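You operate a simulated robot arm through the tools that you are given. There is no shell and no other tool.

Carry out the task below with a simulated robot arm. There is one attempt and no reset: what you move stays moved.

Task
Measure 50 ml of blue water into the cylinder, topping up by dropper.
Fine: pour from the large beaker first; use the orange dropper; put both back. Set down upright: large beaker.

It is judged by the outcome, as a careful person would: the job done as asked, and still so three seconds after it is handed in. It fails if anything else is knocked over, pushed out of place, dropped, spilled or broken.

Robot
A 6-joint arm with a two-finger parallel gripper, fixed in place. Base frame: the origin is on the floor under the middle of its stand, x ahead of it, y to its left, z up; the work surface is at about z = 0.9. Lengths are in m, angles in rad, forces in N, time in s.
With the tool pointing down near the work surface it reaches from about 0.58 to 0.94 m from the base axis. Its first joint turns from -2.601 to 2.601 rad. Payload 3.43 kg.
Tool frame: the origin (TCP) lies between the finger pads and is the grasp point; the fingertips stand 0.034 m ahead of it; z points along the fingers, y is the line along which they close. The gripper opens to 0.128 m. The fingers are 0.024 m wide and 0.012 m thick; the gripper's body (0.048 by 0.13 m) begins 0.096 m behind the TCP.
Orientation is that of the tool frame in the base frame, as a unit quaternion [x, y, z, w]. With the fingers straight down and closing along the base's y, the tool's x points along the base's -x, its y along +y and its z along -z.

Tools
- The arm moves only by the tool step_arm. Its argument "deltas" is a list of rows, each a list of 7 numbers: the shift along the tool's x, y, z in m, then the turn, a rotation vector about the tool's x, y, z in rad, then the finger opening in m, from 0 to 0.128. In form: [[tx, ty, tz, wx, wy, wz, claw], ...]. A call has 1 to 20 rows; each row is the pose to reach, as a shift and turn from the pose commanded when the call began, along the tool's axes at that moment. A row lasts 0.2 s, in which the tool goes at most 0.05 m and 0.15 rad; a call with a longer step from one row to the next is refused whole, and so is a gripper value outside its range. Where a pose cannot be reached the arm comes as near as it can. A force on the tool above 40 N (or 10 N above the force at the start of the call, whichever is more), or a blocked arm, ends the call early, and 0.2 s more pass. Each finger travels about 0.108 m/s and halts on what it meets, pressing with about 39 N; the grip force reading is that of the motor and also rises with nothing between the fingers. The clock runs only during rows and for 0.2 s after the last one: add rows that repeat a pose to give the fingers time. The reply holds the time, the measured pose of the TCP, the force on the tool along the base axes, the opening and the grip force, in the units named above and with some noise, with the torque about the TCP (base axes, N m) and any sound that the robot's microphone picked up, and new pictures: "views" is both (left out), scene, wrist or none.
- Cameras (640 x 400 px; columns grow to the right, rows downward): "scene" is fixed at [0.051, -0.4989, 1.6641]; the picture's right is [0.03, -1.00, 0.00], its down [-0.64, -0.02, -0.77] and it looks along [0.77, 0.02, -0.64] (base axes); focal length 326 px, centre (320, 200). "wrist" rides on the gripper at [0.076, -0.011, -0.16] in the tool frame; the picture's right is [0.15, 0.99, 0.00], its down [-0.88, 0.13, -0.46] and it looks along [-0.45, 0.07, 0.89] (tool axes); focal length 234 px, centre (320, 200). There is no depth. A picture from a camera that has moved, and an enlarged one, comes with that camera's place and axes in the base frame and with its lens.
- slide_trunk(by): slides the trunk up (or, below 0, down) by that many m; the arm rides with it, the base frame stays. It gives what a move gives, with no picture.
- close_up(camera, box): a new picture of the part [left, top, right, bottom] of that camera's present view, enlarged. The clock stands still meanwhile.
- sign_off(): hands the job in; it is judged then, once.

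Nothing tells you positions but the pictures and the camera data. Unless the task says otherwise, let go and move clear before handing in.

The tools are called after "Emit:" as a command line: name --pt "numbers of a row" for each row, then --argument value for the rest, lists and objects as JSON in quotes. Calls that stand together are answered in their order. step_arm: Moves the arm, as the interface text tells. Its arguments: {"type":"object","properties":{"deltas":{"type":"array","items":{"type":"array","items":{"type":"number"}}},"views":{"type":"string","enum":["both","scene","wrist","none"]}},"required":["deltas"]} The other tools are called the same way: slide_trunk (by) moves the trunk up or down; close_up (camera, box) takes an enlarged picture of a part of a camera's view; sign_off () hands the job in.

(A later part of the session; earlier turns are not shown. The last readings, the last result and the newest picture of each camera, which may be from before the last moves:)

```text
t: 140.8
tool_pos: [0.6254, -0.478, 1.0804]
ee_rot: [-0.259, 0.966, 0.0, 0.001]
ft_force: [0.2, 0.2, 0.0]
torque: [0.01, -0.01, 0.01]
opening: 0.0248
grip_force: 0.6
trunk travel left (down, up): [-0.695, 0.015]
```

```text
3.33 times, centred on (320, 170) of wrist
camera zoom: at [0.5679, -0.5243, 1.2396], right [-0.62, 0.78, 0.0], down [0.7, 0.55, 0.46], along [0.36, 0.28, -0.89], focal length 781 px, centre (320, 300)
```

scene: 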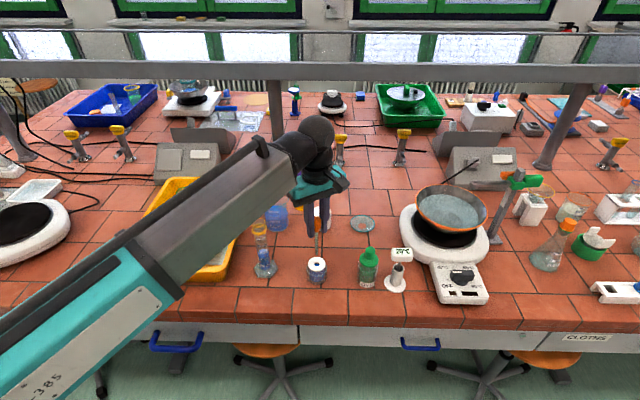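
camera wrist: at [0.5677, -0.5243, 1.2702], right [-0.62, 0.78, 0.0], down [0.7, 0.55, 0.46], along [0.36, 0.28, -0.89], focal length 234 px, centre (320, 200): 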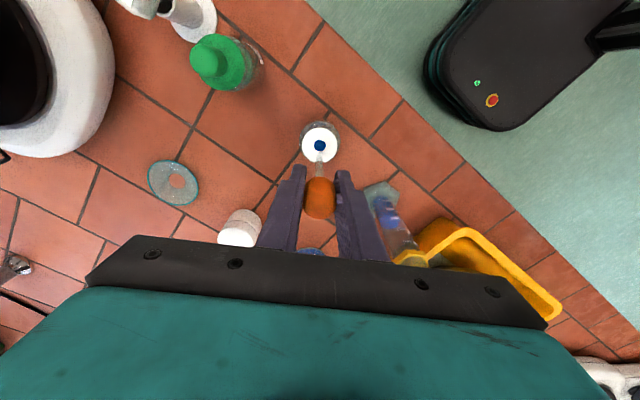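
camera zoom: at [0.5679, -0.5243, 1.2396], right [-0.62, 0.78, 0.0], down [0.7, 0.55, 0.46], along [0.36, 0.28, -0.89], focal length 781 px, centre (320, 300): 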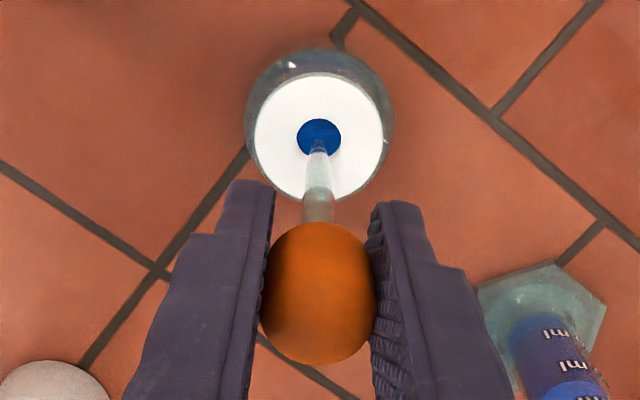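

The stem looks empty. As a harmless test I'll put the tip just inside the bottle neck, above the liquid, and squeeze there to see whether anything comes out.

Emit:
step_arm --pt "0 0 0.006 0 0 0 0.0245" --pt "0 0 0.012 0 0 0 0.0245" --pt "0 0 0.012 0 0 0 0.02" --views "none"

Emit:
close_up --camera "scene" --box '[309, 238, 327, 270]'

Emit:
step_arm --pt "0 0 0 0 0 0 0.016" --views "none"

Emit:
close_up --camera "scene" --box '[309, 238, 327, 270]'

Emit:
step_arm --pt "0 0 0 0 0 0 0.012" --pt "0 0 0 0 0 0 0.012" --views "none"

Emit:
close_up --camera "scene" --box '[309, 238, 327, 270]'

```text
t: 141.6
tool_pos: [0.6262, -0.476, 1.0678]
ee_rot: [-0.259, 0.966, 0.0, 0.001]
ft_force: [-0.8, 0.3, -0.2]
torque: [0.0, 0.03, -0.04]
opening: 0.0232
grip_force: 39.0
trunk travel left (down, up): [-0.695, 0.015]
```

```text
12.50 times, centred on (318, 254) of scene
camera zoom: at [0.051, -0.4989, 1.6641], right [0.03, -1.0, 0.0], down [-0.64, -0.02, -0.77], along [0.77, 0.02, -0.64], focal length 4070 px, centre (345, -475)
```

zoom: 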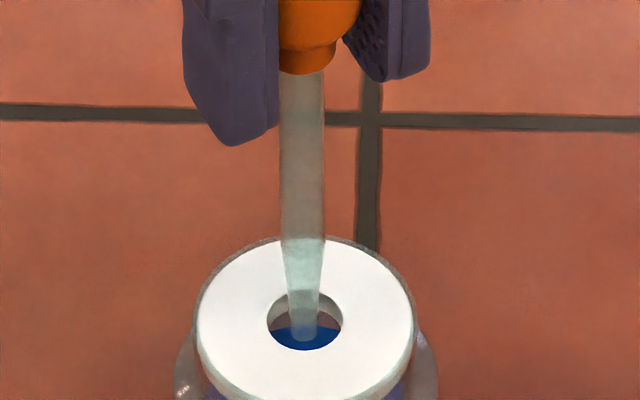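

```text
t: 142.0
tool_pos: [0.6275, -0.4758, 1.0671]
ee_rot: [-0.259, 0.966, 0.0, 0.001]
ft_force: [-0.4, 0.1, 0.1]
torque: [-0.01, 0.06, -0.01]
opening: 0.0233
grip_force: 39.2
trunk travel left (down, up): [-0.695, 0.015]
```

```text
12.50 times, centred on (318, 254) of scene
camera zoom: at [0.051, -0.4989, 1.6641], right [0.03, -1.0, 0.0], down [-0.64, -0.02, -0.77], along [0.77, 0.02, -0.64], focal length 4070 px, centre (345, -475)
```

zoom: 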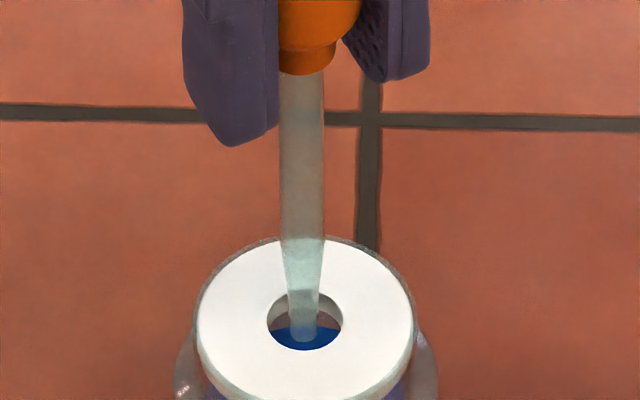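

```text
t: 142.6
tool_pos: [0.6285, -0.4761, 1.0682]
ee_rot: [-0.259, 0.966, 0.0, 0.001]
ft_force: [0.6, -0.2, 0.2]
torque: [0.01, 0.0, -0.02]
opening: 0.0236
grip_force: 39.0
trunk travel left (down, up): [-0.695, 0.015]
```

```text
12.50 times, centred on (318, 254) of scene
camera zoom: at [0.051, -0.4989, 1.6641], right [0.03, -1.0, 0.0], down [-0.64, -0.02, -0.77], along [0.77, 0.02, -0.64], focal length 4070 px, centre (345, -475)
```

zoom: 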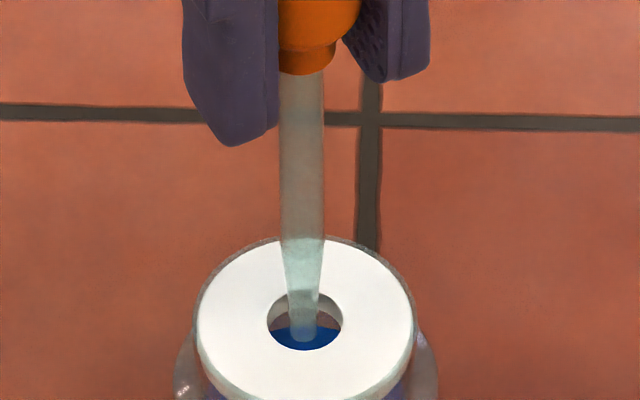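

Nothing came out, so it really is empty. I'll keep it fully squeezed now, dip the tip into the liquid, and release slowly while submerged, as one would by hand.

Emit:
step_arm --pt "0 0 0.01 0 0 0 0.012" --pt "0 0 0.02 0 0 0 0.012" --pt "0 0 0.03 0 0 0 0.012" --pt "0 0 0.038 0 0 0 0.012" --pt "0 0 0.042 0 0 0 0.012" --pt "0 0 0.042 0 0 0 0.012" --views "none"

Emit:
step_arm --pt "0 0 0 0 0 0 0.018" --pt "0 0 0 0 0 0 0.021" --pt "0 0 0 0 0 0 0.023" --pt "0 0 0 0 0 0 0.024" --pt "0 0 0 0 0 0 0.0245" --pt "0 0 0 0 0 0 0.0245" --pt "0 0 0 0 0 0 0.0245" --pt "0 0 0 0 0 0 0.0245" --views "none"

Emit:
close_up --camera "scene" --box '[305, 240, 331, 286]'

```text
t: 144.0
tool_pos: [0.6265, -0.4762, 1.0256]
ee_rot: [-0.259, 0.966, -0.001, 0.001]
ft_force: [-0.3, 1.2, 0.2]
torque: [0.02, 0.01, -0.02]
opening: 0.0233
grip_force: 39.6
trunk travel left (down, up): [-0.695, 0.015]
```

```text
t: 145.8
tool_pos: [0.6276, -0.4773, 1.0266]
ee_rot: [-0.26, 0.966, 0.0, 0.001]
ft_force: [0.3, -0.8, 1.1]
torque: [0.03, -0.01, -0.02]
opening: 0.0248
grip_force: 0.9
trunk travel left (down, up): [-0.695, 0.015]
```

```text
8.70 times, centred on (318, 263) of scene
camera zoom: at [0.051, -0.4989, 1.6641], right [0.03, -1.0, 0.0], down [-0.64, -0.02, -0.77], along [0.77, 0.02, -0.64], focal length 2832 px, centre (337, -348)
```

zoom: 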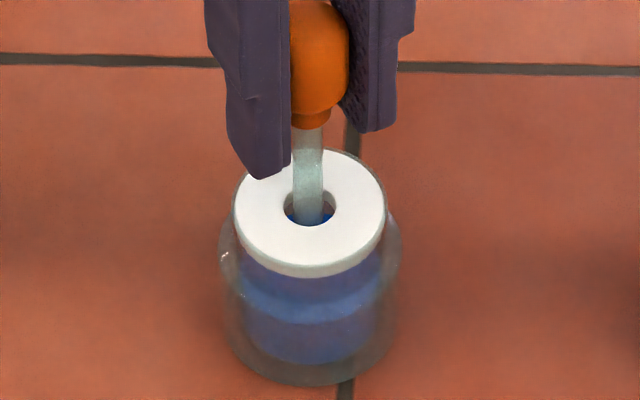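

Emit:
step_arm --pt "0 0 -0.005 0 0 0 0.0245" --pt "0 0 -0.015 0 0 0 0.0245" --pt "0 0 -0.027 0 0 0 0.0245" --pt "0 0 -0.039 0 0 0 0.0245" --pt "0 0 -0.05 0 0 0 0.0245" --pt "0 0 -0.055 0 0 0 0.0245" --pt "0 0 -0.055 0 0 0 0.0245" --views "none"

Emit:
close_up --camera "scene" --box '[309, 238, 327, 270]'

```text
t: 147.4
tool_pos: [0.6269, -0.4759, 1.0819]
ee_rot: [-0.259, 0.966, -0.001, 0.0]
ft_force: [-0.1, 0.4, 0.1]
torque: [-0.03, -0.02, -0.03]
opening: 0.0246
grip_force: 0.8
trunk travel left (down, up): [-0.695, 0.015]
```

```text
12.50 times, centred on (318, 254) of scene
camera zoom: at [0.051, -0.4989, 1.6641], right [0.03, -1.0, 0.0], down [-0.64, -0.02, -0.77], along [0.77, 0.02, -0.64], focal length 4070 px, centre (345, -475)
```

zoom: 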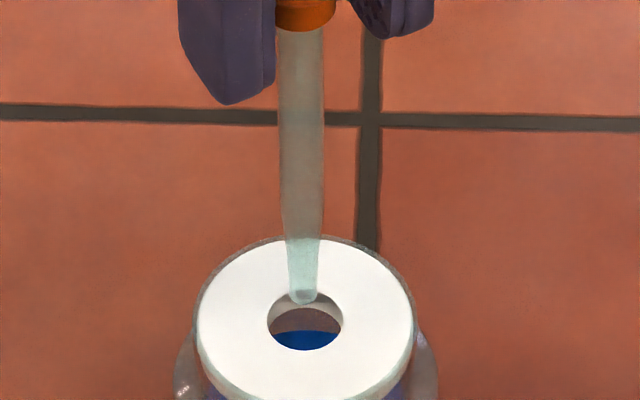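

The stem still looks clear, but the liquid may simply not be drawn visibly inside it. The direct test is to squeeze over the cylinder and watch its level at high zoom. I'll raise the dropper and carry it above the cylinder mouth.

Emit:
step_arm --pt "0 0 -0.01 0 0 0 0.0245" --pt "0 0 -0.035 0 0 0 0.0245" --pt "0 0 -0.065 0 0 0 0.0245" --pt "0 0 -0.095 0 0 0 0.0245" --pt "0 0 -0.125 0 0 0 0.0245" --pt "0 0 -0.147 0 0 0 0.0245" --pt "-0.004 0.005 -0.155 0 0 0 0.0245" --pt "-0.014 0.017 -0.155 0 0 0 0.0245" --pt "-0.028 0.034 -0.155 0 0 0 0.0245" --pt "-0.042 0.052 -0.155 0 0 0 0.0245" --pt "-0.056 0.069 -0.155 0 0 0 0.0245" --pt "-0.07 0.086 -0.155 0 0 0 0.0245" --pt "-0.083 0.102 -0.155 0 0 0 0.0245" --pt "-0.092 0.113 -0.155 0 0 0 0.0245" --pt "-0.0955 0.1173 -0.155 0 0 0 0.0245" --pt "-0.0955 0.1173 -0.155 0 0 0 0.0245"

Emit:
close_up --camera "scene" --box '[230, 150, 300, 280]'

Emit:
close_up --camera "wrist" --box '[270, 80, 370, 240]'

```text
t: 150.8
tool_pos: [0.6504, -0.3268, 1.2367]
ee_rot: [-0.259, 0.966, -0.001, 0.001]
ft_force: [0.7, 0.5, 0.0]
torque: [-0.02, -0.03, 0.01]
opening: 0.0246
grip_force: 0.6
trunk travel left (down, up): [-0.695, 0.015]
camera wrist: at [0.5917, -0.3744, 1.3955], right [-0.62, 0.78, 0.0], down [0.7, 0.55, 0.46], along [0.36, 0.28, -0.89], focal length 234 px, centre (320, 200)
```

scene: 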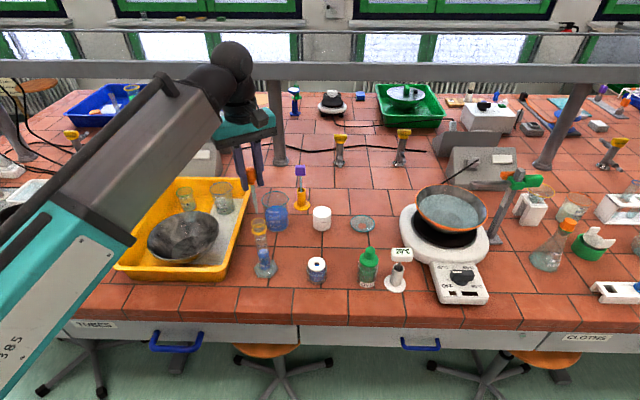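
wrist: 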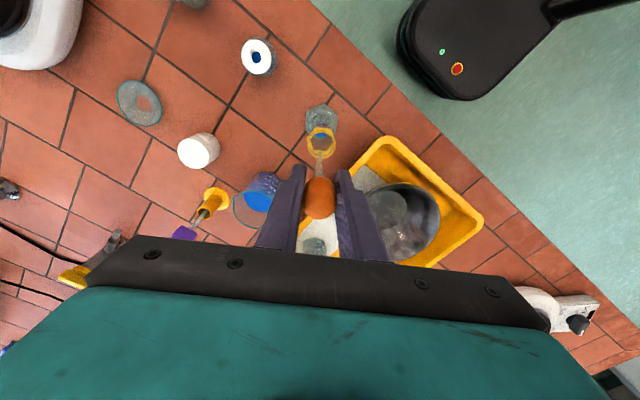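

```text
3.08 times, centred on (265, 215) of scene
camera zoom: at [0.051, -0.4989, 1.6641], right [0.03, -1.0, 0.0], down [-0.64, -0.02, -0.77], along [0.77, 0.02, -0.64], focal length 1002 px, centre (489, 154)
```

zoom: 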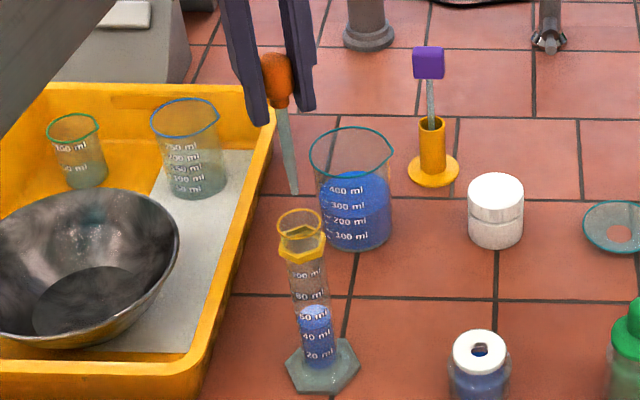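

```text
2.50 times, centred on (320, 160) of wrist
camera zoom: at [0.5917, -0.3744, 1.3955], right [-0.62, 0.78, 0.0], down [0.7, 0.55, 0.46], along [0.36, 0.28, -0.89], focal length 585 px, centre (320, 300)
```

zoom: 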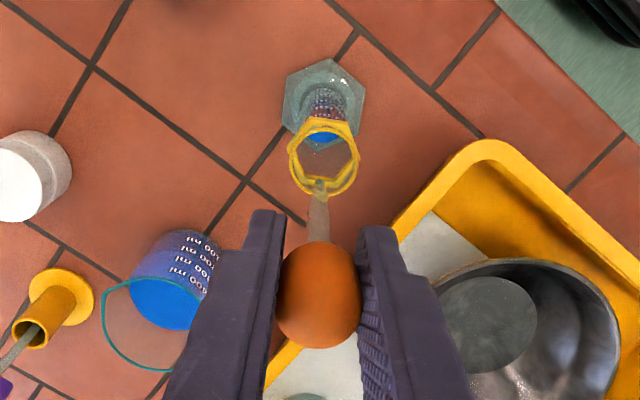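

The tip is directly above the mouth. I'll lower it about 1.5 cm into the cylinder.

Emit:
step_arm --pt "0.001 0 0.008 0 0 0 0.0245" --pt "0.001 0 0.02 0 0 0 0.0245" --pt "0.001 0 0.032 0 0 0 0.0245" --pt "0.001 0 0.042 0 0 0 0.0245" --pt "0.001 0 0.047 0 0 0 0.0245" --pt "0.001 0 0.047 0 0 0 0.0245" --views "none"

Emit:
close_up --camera "scene" --box '[245, 205, 285, 265]'

Emit:
close_up --camera "scene" --box '[255, 245, 275, 257.5]'

```text
t: 152.2
tool_pos: [0.6504, -0.3289, 1.1891]
ee_rot: [-0.259, 0.966, -0.001, 0.001]
ft_force: [0.7, -0.6, 0.0]
torque: [-0.01, 0.0, 0.0]
opening: 0.0246
grip_force: 0.8
trunk travel left (down, up): [-0.695, 0.015]
```

```text
6.67 times, centred on (265, 235) of scene
camera zoom: at [0.051, -0.4989, 1.6641], right [0.03, -1.0, 0.0], down [-0.64, -0.02, -0.77], along [0.77, 0.02, -0.64], focal length 2171 px, centre (687, -33)
```

zoom: 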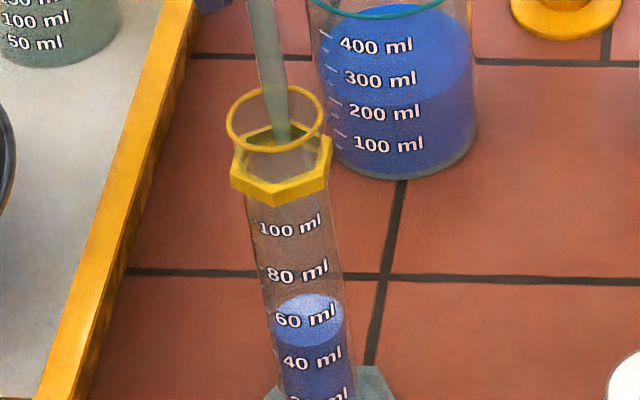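

```text
16.00 times, centred on (265, 251) of scene
camera zoom: at [0.051, -0.4989, 1.6641], right [0.03, -1.0, 0.0], down [-0.64, -0.02, -0.77], along [0.77, 0.02, -0.64], focal length 5210 px, centre (1200, -620)
```

zoom: 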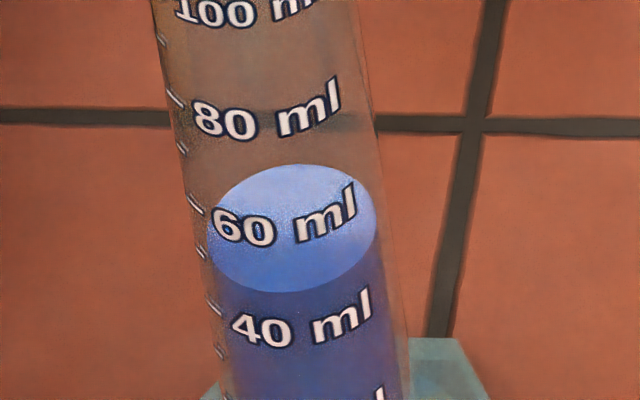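

The tip is inside the mouth with the level unchanged at about 46 ml. Now I'll squeeze and watch.

Emit:
step_arm --pt "0 0 0 0 0 0 0.02" --views "none"

Emit:
close_up --camera "scene" --box '[245, 205, 285, 265]'

Emit:
close_up --camera "scene" --box '[255, 245, 275, 257.5]'

```text
t: 152.6
tool_pos: [0.6487, -0.3272, 1.1875]
ee_rot: [-0.26, 0.966, -0.001, 0.001]
ft_force: [0.6, 0.7, 1.0]
torque: [0.02, 0.01, -0.01]
opening: 0.0234
grip_force: 39.4
trunk travel left (down, up): [-0.695, 0.015]
```

```text
6.67 times, centred on (265, 235) of scene
camera zoom: at [0.051, -0.4989, 1.6641], right [0.03, -1.0, 0.0], down [-0.64, -0.02, -0.77], along [0.77, 0.02, -0.64], focal length 2171 px, centre (687, -33)
```

zoom: 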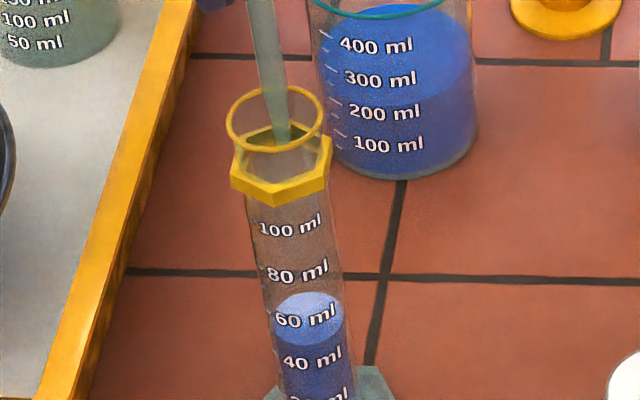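

```text
16.00 times, centred on (265, 251) of scene
camera zoom: at [0.051, -0.4989, 1.6641], right [0.03, -1.0, 0.0], down [-0.64, -0.02, -0.77], along [0.77, 0.02, -0.64], focal length 5210 px, centre (1200, -620)
```

zoom: 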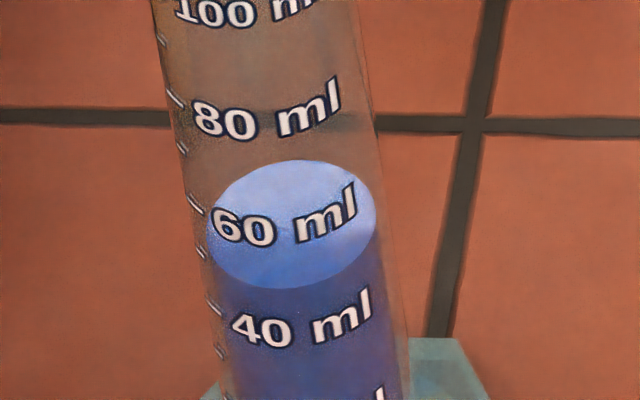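

The level rose by about 4 px (about 0.8 ml), so the dropper does carry liquid even though it isn't drawn in the stem. I'll hold the squeeze a bit longer to empty it.

Emit:
step_arm --pt "0 0 0 0 0 0 0.016" --pt "0 0 0 0 0 0 0.012" --pt "0 0 0 0 0 0 0.012" --pt "0 0 0 0 0 0 0.012" --views "none"

Emit:
close_up --camera "scene" --box '[255, 245, 275, 257.5]'

```text
t: 153.6
tool_pos: [0.65, -0.328, 1.1896]
ee_rot: [-0.259, 0.966, -0.001, 0.001]
ft_force: [0.5, 1.0, -0.5]
torque: [0.02, -0.02, 0.02]
opening: 0.0233
grip_force: 38.7
trunk travel left (down, up): [-0.695, 0.015]
```

```text
16.00 times, centred on (265, 251) of scene
camera zoom: at [0.051, -0.4989, 1.6641], right [0.03, -1.0, 0.0], down [-0.64, -0.02, -0.77], along [0.77, 0.02, -0.64], focal length 5210 px, centre (1200, -620)
```

zoom: 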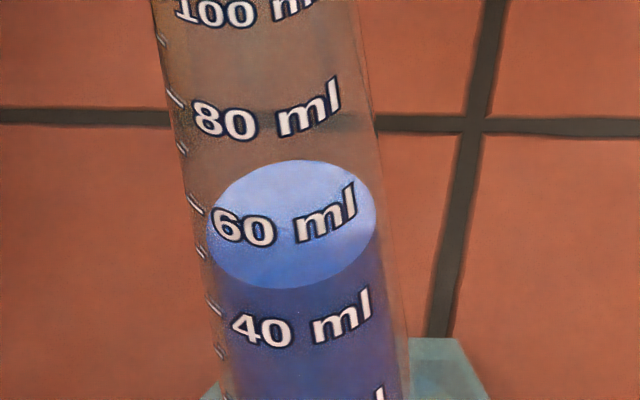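

The level is now about 46.8 ml: each full squeeze delivers roughly 0.8–0.9 ml. I'll repeat the cycle, returning to the bottle with the bulb kept squeezed.

Emit:
step_arm --pt "0 0 -0.012 0 0 0 0.012" --pt "0 0 -0.032 0 0 0 0.012" --pt "0 0 -0.047 0 0 0 0.012" --pt "0.008 -0.01 -0.047 0 0 0 0.012" --pt "0.022 -0.027 -0.047 0 0 0 0.012" --pt "0.036 -0.045 -0.047 0 0 0 0.012" --pt "0.05 -0.062 -0.047 0 0 0 0.012" --pt "0.064 -0.079 -0.047 0 0 0 0.012" --pt "0.077 -0.096 -0.047 0 0 0 0.012" --pt "0.087 -0.108 -0.047 0 0 0 0.012" --pt "0.093 -0.1155 -0.047 0 0 0 0.012" --pt "0.0945 -0.1173 -0.04 0 0 0 0.012" --pt "0.0945 -0.1173 -0.015 0 0 0 0.012" --pt "0.0945 -0.1173 0.015 0 0 0 0.012" --pt "0.0945 -0.1173 0.045 0 0 0 0.012" --pt "0.0945 -0.1173 0.075 0 0 0 0.012" --pt "0.0945 -0.1173 0.095 0 0 0 0.012" --pt "0.0945 -0.1173 0.1 0 0 0 0.012" --pt "0.0945 -0.1173 0.1 0 0 0 0.012" --views "none"

Emit:
close_up --camera "scene" --box '[305, 230, 331, 276]'

Emit:
close_up --camera "wrist" --box '[290, 110, 350, 230]'

```text
t: 157.6
tool_pos: [0.6276, -0.4767, 1.0898]
ee_rot: [-0.258, 0.966, -0.001, 0.0]
ft_force: [-0.9, -0.4, 0.8]
torque: [-0.01, -0.01, -0.02]
opening: 0.0232
grip_force: 38.9
trunk travel left (down, up): [-0.695, 0.015]
```

```text
8.70 times, centred on (318, 253) of scene
camera zoom: at [0.051, -0.4989, 1.6641], right [0.03, -1.0, 0.0], down [-0.64, -0.02, -0.77], along [0.77, 0.02, -0.64], focal length 2832 px, centre (337, -261)
```

zoom: 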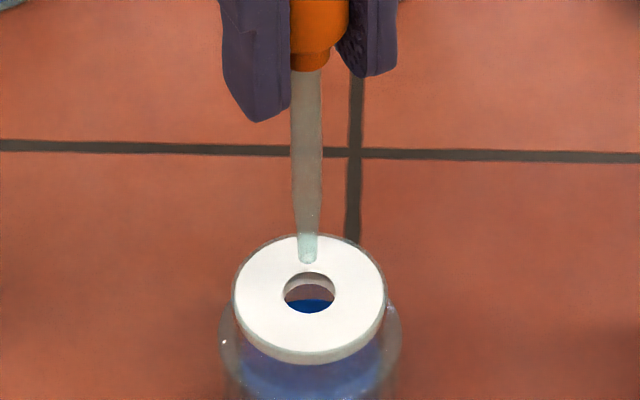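

```text
3.33 times, centred on (320, 170) of wrist
camera zoom: at [0.5679, -0.5239, 1.2488], right [-0.62, 0.78, 0.0], down [0.7, 0.55, 0.46], along [0.36, 0.28, -0.89], focal length 781 px, centre (320, 300)
```

zoom: 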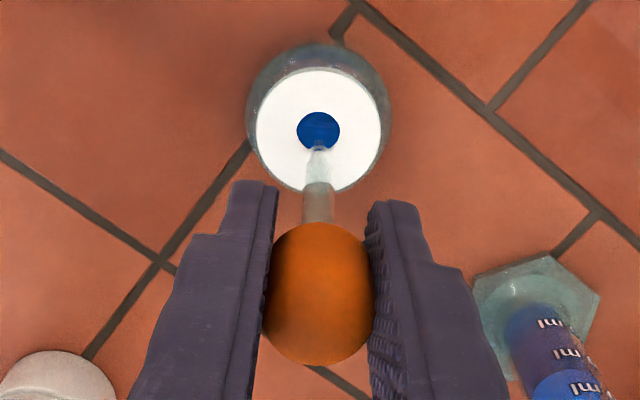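

Aligned with the hole. I'll dip, release to a light hold to draw, and lift again.

Emit:
step_arm --pt "0 0 0.012 0 0 0 0.012" --pt "0 0 0.028 0 0 0 0.012" --pt "0 0 0.044 0 0 0 0.012" --pt "0 0 0.058 0 0 0 0.012" --pt "0 0 0.065 0 0 0 0.012" --pt "0 0 0.065 0 0 0 0.012" --pt "0 0 0.065 0 0 0 0.018" --pt "0 0 0.065 0 0 0 0.022" --pt "0 0 0.065 0 0 0 0.024" --pt "0 0 0.065 0 0 0 0.0245" --pt "0 0 0.065 0 0 0 0.0245" --pt "0 0 0.065 0 0 0 0.0245" --pt "0 0 0.065 0 0 0 0.0245" --pt "0 0 0.06 0 0 0 0.0245" --pt "0 0 0.048 0 0 0 0.0245" --pt "0 0 0.034 0 0 0 0.0245" --pt "0 0 0.018 0 0 0 0.0245" --pt "0 0 0.004 0 0 0 0.0245" --pt "0 0 0.0 0 0 0 0.0245" --views "none"

Emit:
close_up --camera "scene" --box '[305, 230, 331, 276]'

```text
t: 161.6
tool_pos: [0.6274, -0.4762, 1.0886]
ee_rot: [-0.259, 0.966, -0.001, 0.001]
ft_force: [-0.9, -0.7, 0.2]
torque: [0.01, -0.02, 0.0]
opening: 0.0247
grip_force: 0.8
trunk travel left (down, up): [-0.695, 0.015]
```

```text
8.70 times, centred on (318, 253) of scene
camera zoom: at [0.051, -0.4989, 1.6641], right [0.03, -1.0, 0.0], down [-0.64, -0.02, -0.77], along [0.77, 0.02, -0.64], focal length 2832 px, centre (337, -261)
```

zoom: 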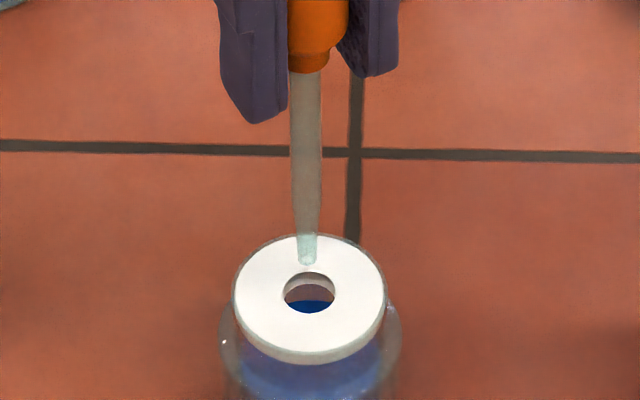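

Carrying it back to the cylinder and lowering the tip into the mouth.

Emit:
step_arm --pt "0 0 -0.012 0 0 0 0.0245" --pt "0 0 -0.04 0 0 0 0.0245" --pt "0 0 -0.075 0 0 0 0.0245" --pt "0 0 -0.11 0 0 0 0.0245" --pt "0 0 -0.137 0 0 0 0.0245" --pt "-0.004 0.005 -0.147 0 0 0 0.0245" --pt "-0.016 0.02 -0.147 0 0 0 0.0245" --pt "-0.03 0.037 -0.147 0 0 0 0.0245" --pt "-0.045 0.056 -0.147 0 0 0 0.0245" --pt "-0.06 0.074 -0.147 0 0 0 0.0245" --pt "-0.074 0.092 -0.147 0 0 0 0.0245" --pt "-0.086 0.107 -0.147 0 0 0 0.0245" --pt "-0.0925 0.115 -0.147 0 0 0 0.0245" --pt "-0.0945 0.1173 -0.144 0 0 0 0.0245" --pt "-0.0945 0.1173 -0.128 0 0 0 0.0245" --pt "-0.0945 0.1173 -0.112 0 0 0 0.0245" --pt "-0.0945 0.1173 -0.102 0 0 0 0.0245" --pt "-0.0945 0.1173 -0.1 0 0 0 0.0245" --pt "-0.0945 0.1173 -0.1 0 0 0 0.0245" --views "none"

Emit:
close_up --camera "scene" --box '[245, 205, 285, 265]'

Emit:
close_up --camera "scene" --box '[255, 245, 275, 257.5]'

```text
t: 165.6
tool_pos: [0.6503, -0.3286, 1.189]
ee_rot: [-0.259, 0.966, 0.0, 0.001]
ft_force: [0.1, 0.9, -0.5]
torque: [0.01, -0.03, 0.01]
opening: 0.0247
grip_force: 0.5
trunk travel left (down, up): [-0.695, 0.015]
```

```text
6.67 times, centred on (265, 235) of scene
camera zoom: at [0.051, -0.4989, 1.6641], right [0.03, -1.0, 0.0], down [-0.64, -0.02, -0.77], along [0.77, 0.02, -0.64], focal length 2171 px, centre (687, -33)
```

zoom: 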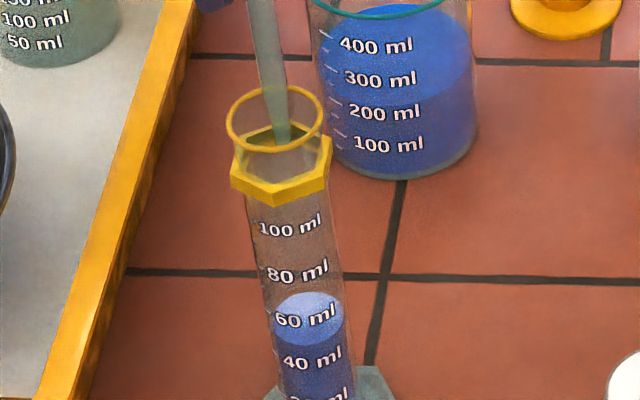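

```text
16.00 times, centred on (265, 251) of scene
camera zoom: at [0.051, -0.4989, 1.6641], right [0.03, -1.0, 0.0], down [-0.64, -0.02, -0.77], along [0.77, 0.02, -0.64], focal length 5210 px, centre (1200, -620)
```

zoom: 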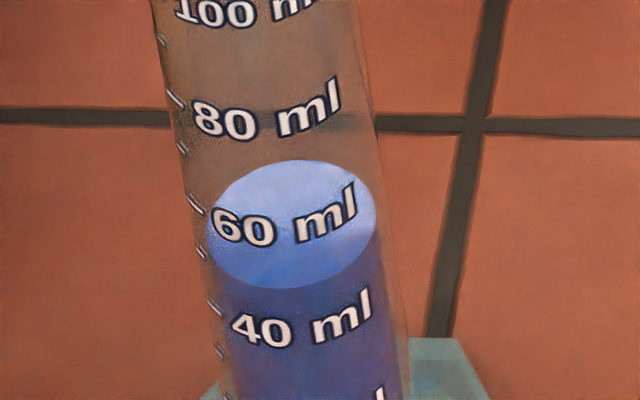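

The tip is in the mouth; squeezing fully now.

Emit:
step_arm --pt "0 0 0 0 0 0 0.02" --pt "0 0 0 0 0 0 0.016" --pt "0 0 0 0 0 0 0.012" --pt "0 0 0 0 0 0 0.012" --pt "0 0 0 0 0 0 0.012" --views "none"

Emit:
close_up --camera "scene" --box '[255, 245, 275, 257.5]'

```text
t: 166.8
tool_pos: [0.6504, -0.3278, 1.1888]
ee_rot: [-0.26, 0.966, -0.001, 0.002]
ft_force: [0.9, 0.4, -0.2]
torque: [0.02, 0.01, 0.03]
opening: 0.0234
grip_force: 38.5
trunk travel left (down, up): [-0.695, 0.015]
```

```text
16.00 times, centred on (265, 251) of scene
camera zoom: at [0.051, -0.4989, 1.6641], right [0.03, -1.0, 0.0], down [-0.64, -0.02, -0.77], along [0.77, 0.02, -0.64], focal length 5210 px, centre (1200, -620)
```

zoom: 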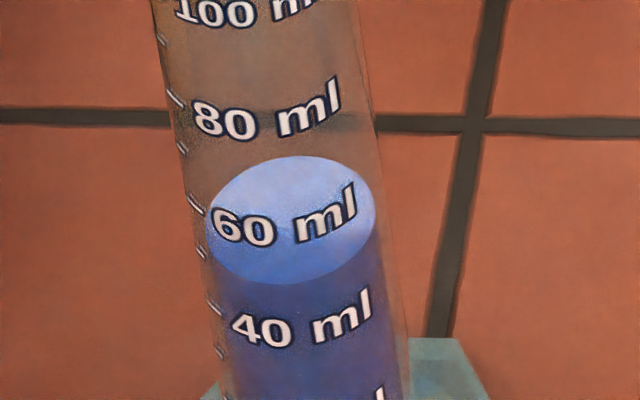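

Now about 47.7 ml (+0.9 ml). I'll run the next cycle: back to the bottle.

Emit:
step_arm --pt "0 0 -0.012 0 0 0 0.012" --pt "0 0 -0.032 0 0 0 0.012" --pt "0 0 -0.047 0 0 0 0.012" --pt "0.008 -0.01 -0.047 0 0 0 0.012" --pt "0.022 -0.027 -0.047 0 0 0 0.012" --pt "0.036 -0.045 -0.047 0 0 0 0.012" --pt "0.05 -0.062 -0.047 0 0 0 0.012" --pt "0.064 -0.079 -0.047 0 0 0 0.012" --pt "0.077 -0.096 -0.047 0 0 0 0.012" --pt "0.087 -0.108 -0.047 0 0 0 0.012" --pt "0.093 -0.1155 -0.047 0 0 0 0.012" --pt "0.0945 -0.1173 -0.04 0 0 0 0.012" --pt "0.0945 -0.1173 -0.015 0 0 0 0.012" --pt "0.0945 -0.1173 0.015 0 0 0 0.012" --pt "0.0945 -0.1173 0.045 0 0 0 0.012" --pt "0.0945 -0.1173 0.075 0 0 0 0.012" --pt "0.0945 -0.1173 0.095 0 0 0 0.012" --pt "0.0945 -0.1173 0.1 0 0 0 0.012" --pt "0.0945 -0.1173 0.1 0 0 0 0.012" --views "none"

Emit:
close_up --camera "scene" --box '[305, 230, 331, 276]'

Emit:
close_up --camera "scene" --box '[255, 245, 275, 257.5]'

```text
t: 170.8
tool_pos: [0.6268, -0.4775, 1.0894]
ee_rot: [-0.259, 0.966, -0.001, 0.001]
ft_force: [0.3, 0.3, -0.9]
torque: [0.01, -0.02, -0.03]
opening: 0.0231
grip_force: 39.0
trunk travel left (down, up): [-0.695, 0.015]
```

```text
8.70 times, centred on (318, 253) of scene
camera zoom: at [0.051, -0.4989, 1.6641], right [0.03, -1.0, 0.0], down [-0.64, -0.02, -0.77], along [0.77, 0.02, -0.64], focal length 2832 px, centre (337, -261)
```

zoom: 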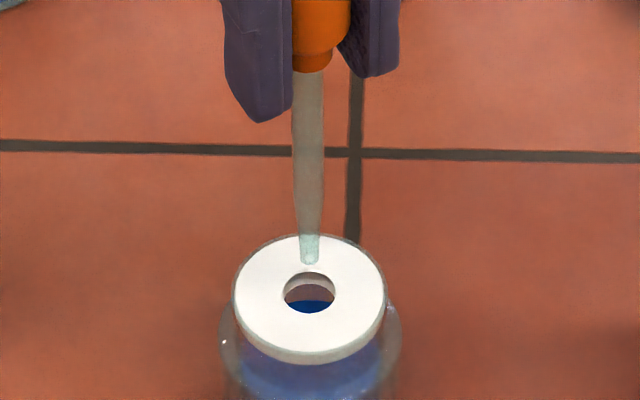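

```text
16.00 times, centred on (265, 251) of scene
camera zoom: at [0.051, -0.4989, 1.6641], right [0.03, -1.0, 0.0], down [-0.64, -0.02, -0.77], along [0.77, 0.02, -0.64], focal length 5210 px, centre (1200, -620)
```

zoom: 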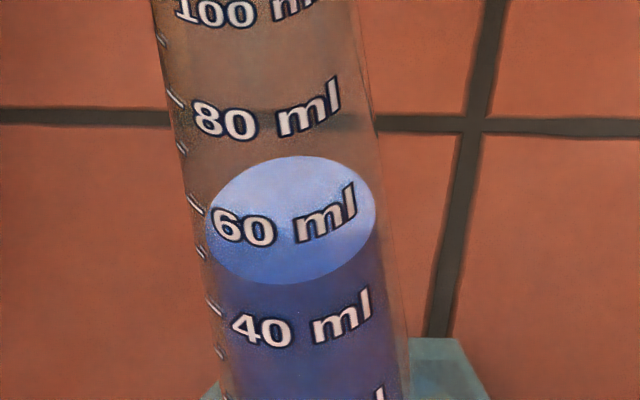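

Aligned again. I'll dip, draw, and lift.

Emit:
step_arm --pt "0 0 0.012 0 0 0 0.012" --pt "0 0 0.028 0 0 0 0.012" --pt "0 0 0.044 0 0 0 0.012" --pt "0 0 0.058 0 0 0 0.012" --pt "0 0 0.065 0 0 0 0.012" --pt "0 0 0.065 0 0 0 0.012" --pt "0 0 0.065 0 0 0 0.018" --pt "0 0 0.065 0 0 0 0.022" --pt "0 0 0.065 0 0 0 0.024" --pt "0 0 0.065 0 0 0 0.0245" --pt "0 0 0.065 0 0 0 0.0245" --pt "0 0 0.065 0 0 0 0.0245" --pt "0 0 0.065 0 0 0 0.0245" --pt "0 0 0.06 0 0 0 0.0245" --pt "0 0 0.048 0 0 0 0.0245" --pt "0 0 0.034 0 0 0 0.0245" --pt "0 0 0.018 0 0 0 0.0245" --pt "0 0 0.004 0 0 0 0.0245" --pt "0 0 0.0 0 0 0 0.0245" --views "none"

Emit:
close_up --camera "scene" --box '[305, 230, 331, 276]'

```text
t: 174.8
tool_pos: [0.6273, -0.4754, 1.0892]
ee_rot: [-0.259, 0.966, 0.0, 0.001]
ft_force: [-0.1, 0.7, -0.7]
torque: [-0.01, 0.01, 0.0]
opening: 0.0247
grip_force: 0.9
trunk travel left (down, up): [-0.695, 0.015]
```

```text
8.70 times, centred on (318, 253) of scene
camera zoom: at [0.051, -0.4989, 1.6641], right [0.03, -1.0, 0.0], down [-0.64, -0.02, -0.77], along [0.77, 0.02, -0.64], focal length 2832 px, centre (337, -261)
```

zoom: 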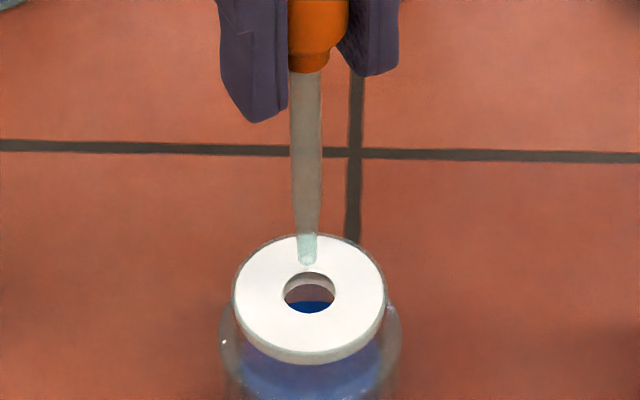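

The dropper is still well held. I'll carry it to the cylinder again.

Emit:
step_arm --pt "0 0 -0.012 0 0 0 0.0245" --pt "0 0 -0.04 0 0 0 0.0245" --pt "0 0 -0.075 0 0 0 0.0245" --pt "0 0 -0.11 0 0 0 0.0245" --pt "0 0 -0.137 0 0 0 0.0245" --pt "-0.004 0.005 -0.147 0 0 0 0.0245" --pt "-0.016 0.02 -0.147 0 0 0 0.0245" --pt "-0.03 0.037 -0.147 0 0 0 0.0245" --pt "-0.045 0.056 -0.147 0 0 0 0.0245" --pt "-0.06 0.074 -0.147 0 0 0 0.0245" --pt "-0.074 0.092 -0.147 0 0 0 0.0245" --pt "-0.086 0.107 -0.147 0 0 0 0.0245" --pt "-0.0925 0.115 -0.147 0 0 0 0.0245" --pt "-0.0945 0.1173 -0.144 0 0 0 0.0245" --pt "-0.0945 0.1173 -0.128 0 0 0 0.0245" --pt "-0.0945 0.1173 -0.112 0 0 0 0.0245" --pt "-0.0945 0.1173 -0.102 0 0 0 0.0245" --pt "-0.0945 0.1173 -0.1 0 0 0 0.0245" --pt "-0.0945 0.1173 -0.1 0 0 0 0.0245" --views "none"

Emit:
close_up --camera "scene" --box '[245, 205, 285, 265]'

```text
t: 178.8
tool_pos: [0.6511, -0.3277, 1.1899]
ee_rot: [-0.259, 0.966, -0.001, 0.001]
ft_force: [-0.4, -1.0, -0.3]
torque: [-0.02, -0.06, 0.01]
opening: 0.0246
grip_force: 0.3
trunk travel left (down, up): [-0.695, 0.015]
```

```text
6.67 times, centred on (265, 235) of scene
camera zoom: at [0.051, -0.4989, 1.6641], right [0.03, -1.0, 0.0], down [-0.64, -0.02, -0.77], along [0.77, 0.02, -0.64], focal length 2171 px, centre (687, -33)
```

zoom: 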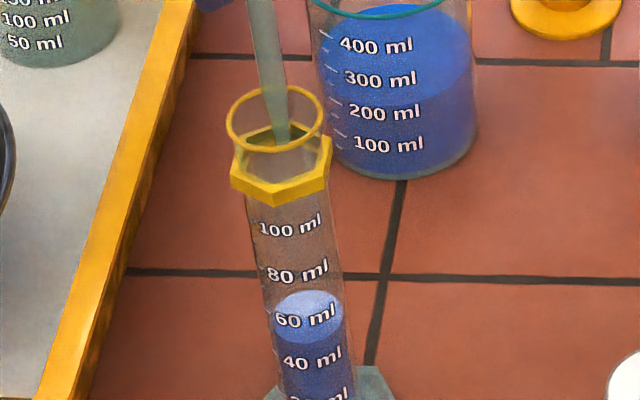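

Emit:
step_arm --pt "0 0 0 0 0 0 0.02" --pt "0 0 0 0 0 0 0.016" --pt "0 0 0 0 0 0 0.012" --pt "0 0 0 0 0 0 0.012" --pt "0 0 0 0 0 0 0.012" --views "none"

Emit:
close_up --camera "scene" --box '[255, 245, 275, 257.5]'

Emit:
close_up --camera "scene" --box '[258, 249, 274, 265]'

```text
t: 180.0
tool_pos: [0.6507, -0.3273, 1.1892]
ee_rot: [-0.259, 0.966, 0.0, 0.001]
ft_force: [-0.4, 1.1, 0.1]
torque: [-0.03, -0.02, -0.02]
opening: 0.0233
grip_force: 39.0
trunk travel left (down, up): [-0.695, 0.015]
```

```text
16.00 times, centred on (265, 251) of scene
camera zoom: at [0.051, -0.4989, 1.6641], right [0.03, -1.0, 0.0], down [-0.64, -0.02, -0.77], along [0.77, 0.02, -0.64], focal length 5210 px, centre (1200, -620)
```

zoom: 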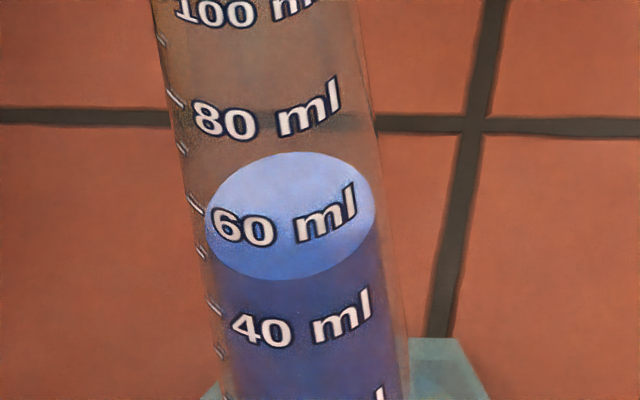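

```text
16.00 times, centred on (266, 257) of scene
camera zoom: at [0.051, -0.4989, 1.6641], right [0.03, -1.0, 0.0], down [-0.64, -0.02, -0.77], along [0.77, 0.02, -0.64], focal length 5210 px, centre (1184, -712)
```

zoom: 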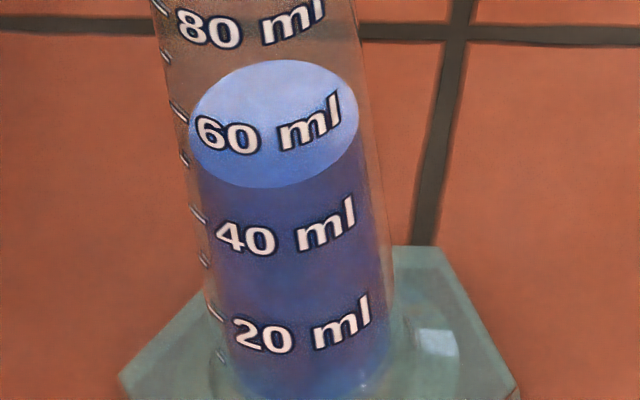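

Now about 48.7 ml. One more full squeeze should bring it close to 50. Back to the bottle.

Emit:
step_arm --pt "0 0 -0.012 0 0 0 0.012" --pt "0 0 -0.032 0 0 0 0.012" --pt "0 0 -0.047 0 0 0 0.012" --pt "0.008 -0.01 -0.047 0 0 0 0.012" --pt "0.022 -0.027 -0.047 0 0 0 0.012" --pt "0.036 -0.045 -0.047 0 0 0 0.012" --pt "0.05 -0.062 -0.047 0 0 0 0.012" --pt "0.064 -0.079 -0.047 0 0 0 0.012" --pt "0.077 -0.096 -0.047 0 0 0 0.012" --pt "0.087 -0.108 -0.047 0 0 0 0.012" --pt "0.093 -0.1155 -0.047 0 0 0 0.012" --pt "0.0945 -0.1173 -0.04 0 0 0 0.012" --pt "0.0945 -0.1173 -0.015 0 0 0 0.012" --pt "0.0945 -0.1173 0.015 0 0 0 0.012" --pt "0.0945 -0.1173 0.045 0 0 0 0.012" --pt "0.0945 -0.1173 0.075 0 0 0 0.012" --pt "0.0945 -0.1173 0.095 0 0 0 0.012" --pt "0.0945 -0.1173 0.1 0 0 0 0.012" --pt "0.0945 -0.1173 0.1 0 0 0 0.012" --views "none"

Emit:
close_up --camera "scene" --box '[305, 230, 331, 276]'

Emit:
close_up --camera "scene" --box '[255, 245, 275, 257.5]'

```text
t: 184.0
tool_pos: [0.6273, -0.4754, 1.0887]
ee_rot: [-0.259, 0.966, -0.001, 0.002]
ft_force: [1.1, -0.6, -0.3]
torque: [0.0, 0.03, 0.0]
opening: 0.0232
grip_force: 38.6
trunk travel left (down, up): [-0.695, 0.015]
```

```text
8.70 times, centred on (318, 253) of scene
camera zoom: at [0.051, -0.4989, 1.6641], right [0.03, -1.0, 0.0], down [-0.64, -0.02, -0.77], along [0.77, 0.02, -0.64], focal length 2832 px, centre (337, -261)
```

zoom: 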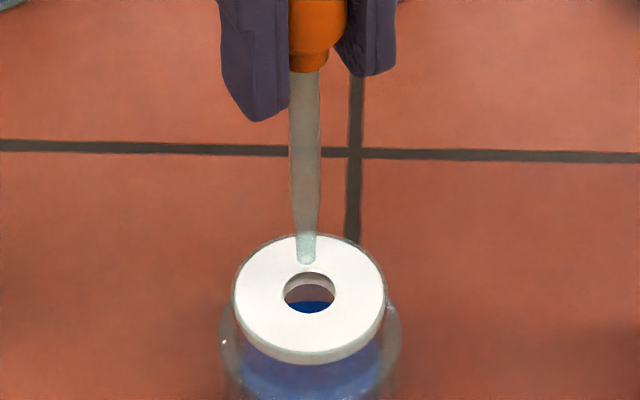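

```text
16.00 times, centred on (265, 251) of scene
camera zoom: at [0.051, -0.4989, 1.6641], right [0.03, -1.0, 0.0], down [-0.64, -0.02, -0.77], along [0.77, 0.02, -0.64], focal length 5210 px, centre (1200, -620)
```

zoom: 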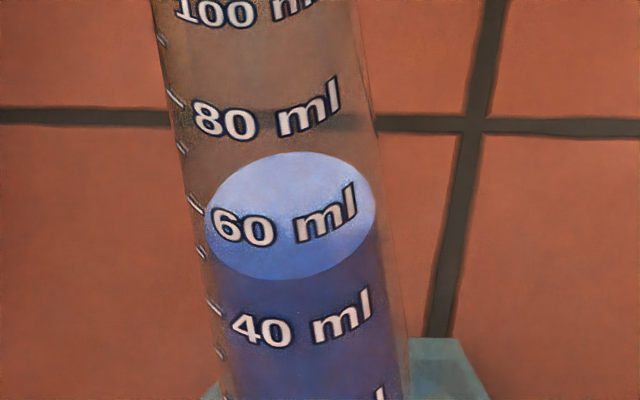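

Emit:
step_arm --pt "0 0 0.012 0 0 0 0.012" --pt "0 0 0.028 0 0 0 0.012" --pt "0 0 0.044 0 0 0 0.012" --pt "0 0 0.058 0 0 0 0.012" --pt "0 0 0.065 0 0 0 0.012" --pt "0 0 0.065 0 0 0 0.012" --pt "0 0 0.065 0 0 0 0.018" --pt "0 0 0.065 0 0 0 0.022" --pt "0 0 0.065 0 0 0 0.024" --pt "0 0 0.065 0 0 0 0.0245" --pt "0 0 0.065 0 0 0 0.0245" --pt "0 0 0.065 0 0 0 0.0245" --pt "0 0 0.065 0 0 0 0.0245" --pt "0 0 0.06 0 0 0 0.0245" --pt "0 0 0.048 0 0 0 0.0245" --pt "0 0 0.034 0 0 0 0.0245" --pt "0 0 0.018 0 0 0 0.0245" --pt "0 0 0.004 0 0 0 0.0245" --pt "0 0 0.0 0 0 0 0.0245" --views "none"

Emit:
close_up --camera "scene" --box '[305, 230, 331, 276]'

```text
t: 188.0
tool_pos: [0.6287, -0.4756, 1.0876]
ee_rot: [-0.258, 0.966, 0.0, 0.001]
ft_force: [-0.3, 0.7, 0.8]
torque: [0.01, 0.01, -0.01]
opening: 0.0247
grip_force: 0.4
trunk travel left (down, up): [-0.695, 0.015]
```

```text
8.70 times, centred on (318, 253) of scene
camera zoom: at [0.051, -0.4989, 1.6641], right [0.03, -1.0, 0.0], down [-0.64, -0.02, -0.77], along [0.77, 0.02, -0.64], focal length 2832 px, centre (337, -261)
```

zoom: 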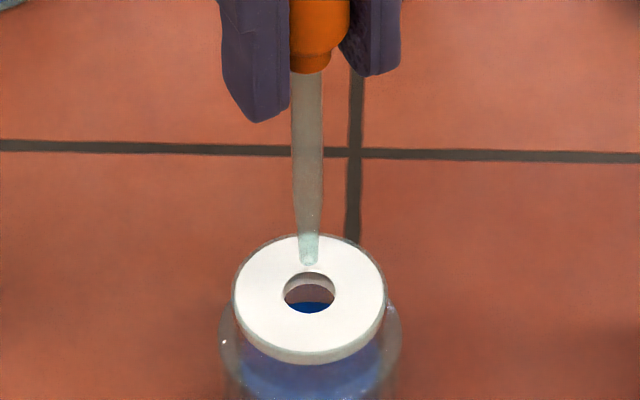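

Drawn and still well held. Over to the cylinder again.

Emit:
step_arm --pt "0 0 -0.012 0 0 0 0.0245" --pt "0 0 -0.04 0 0 0 0.0245" --pt "0 0 -0.075 0 0 0 0.0245" --pt "0 0 -0.11 0 0 0 0.0245" --pt "0 0 -0.137 0 0 0 0.0245" --pt "-0.004 0.005 -0.147 0 0 0 0.0245" --pt "-0.016 0.02 -0.147 0 0 0 0.0245" --pt "-0.03 0.037 -0.147 0 0 0 0.0245" --pt "-0.045 0.056 -0.147 0 0 0 0.0245" --pt "-0.06 0.074 -0.147 0 0 0 0.0245" --pt "-0.074 0.092 -0.147 0 0 0 0.0245" --pt "-0.086 0.107 -0.147 0 0 0 0.0245" --pt "-0.0925 0.115 -0.147 0 0 0 0.0245" --pt "-0.0945 0.1173 -0.144 0 0 0 0.0245" --pt "-0.0945 0.1173 -0.128 0 0 0 0.0245" --pt "-0.0945 0.1173 -0.112 0 0 0 0.0245" --pt "-0.0945 0.1173 -0.102 0 0 0 0.0245" --pt "-0.0945 0.1173 -0.1 0 0 0 0.0245" --pt "-0.0945 0.1173 -0.1 0 0 0 0.0245" --views "none"

Emit:
close_up --camera "scene" --box '[245, 205, 285, 265]'

```text
t: 192.0
tool_pos: [0.6495, -0.3271, 1.1894]
ee_rot: [-0.259, 0.966, -0.001, 0.001]
ft_force: [0.8, 0.2, -0.1]
torque: [0.03, 0.0, -0.02]
opening: 0.0248
grip_force: 0.3
trunk travel left (down, up): [-0.695, 0.015]
```

```text
6.67 times, centred on (265, 235) of scene
camera zoom: at [0.051, -0.4989, 1.6641], right [0.03, -1.0, 0.0], down [-0.64, -0.02, -0.77], along [0.77, 0.02, -0.64], focal length 2171 px, centre (687, -33)
```

zoom: 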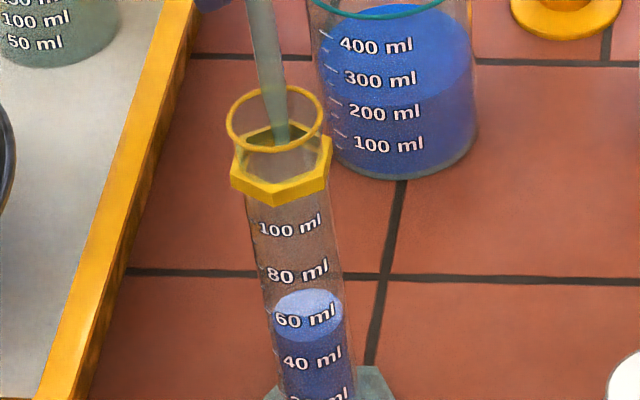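

Emit:
step_arm --pt "0 0 0 0 0 0 0.02" --pt "0 0 0 0 0 0 0.016" --pt "0 0 0 0 0 0 0.012" --pt "0 0 0 0 0 0 0.012" --pt "0 0 0 0 0 0 0.012" --views "none"

Emit:
close_up --camera "scene" --box '[255, 245, 275, 257.5]'

Emit:
close_up --camera "scene" --box '[258, 249, 274, 265]'

```text
t: 193.2
tool_pos: [0.6493, -0.3277, 1.1892]
ee_rot: [-0.258, 0.966, -0.001, 0.001]
ft_force: [0.1, -0.1, -0.2]
torque: [0.01, 0.02, -0.03]
opening: 0.0237
grip_force: 39.2
trunk travel left (down, up): [-0.695, 0.015]
```

```text
16.00 times, centred on (265, 251) of scene
camera zoom: at [0.051, -0.4989, 1.6641], right [0.03, -1.0, 0.0], down [-0.64, -0.02, -0.77], along [0.77, 0.02, -0.64], focal length 5210 px, centre (1200, -620)
```

zoom: 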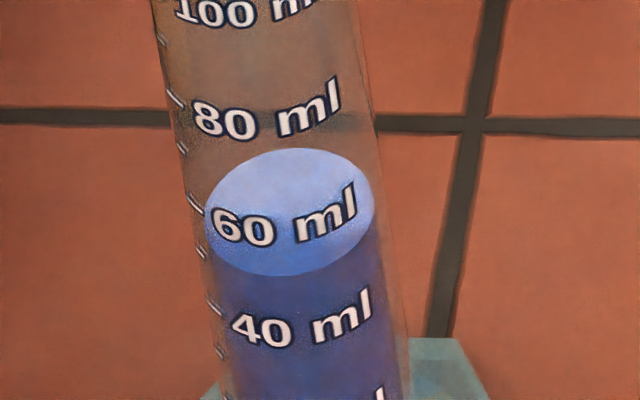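

```text
16.00 times, centred on (266, 257) of scene
camera zoom: at [0.051, -0.4989, 1.6641], right [0.03, -1.0, 0.0], down [-0.64, -0.02, -0.77], along [0.77, 0.02, -0.64], focal length 5210 px, centre (1184, -712)
```

zoom: 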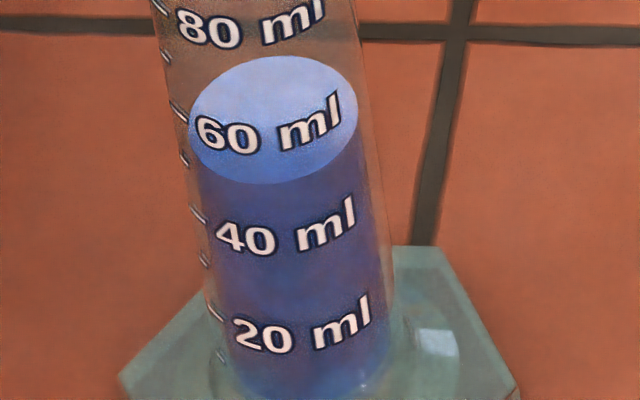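

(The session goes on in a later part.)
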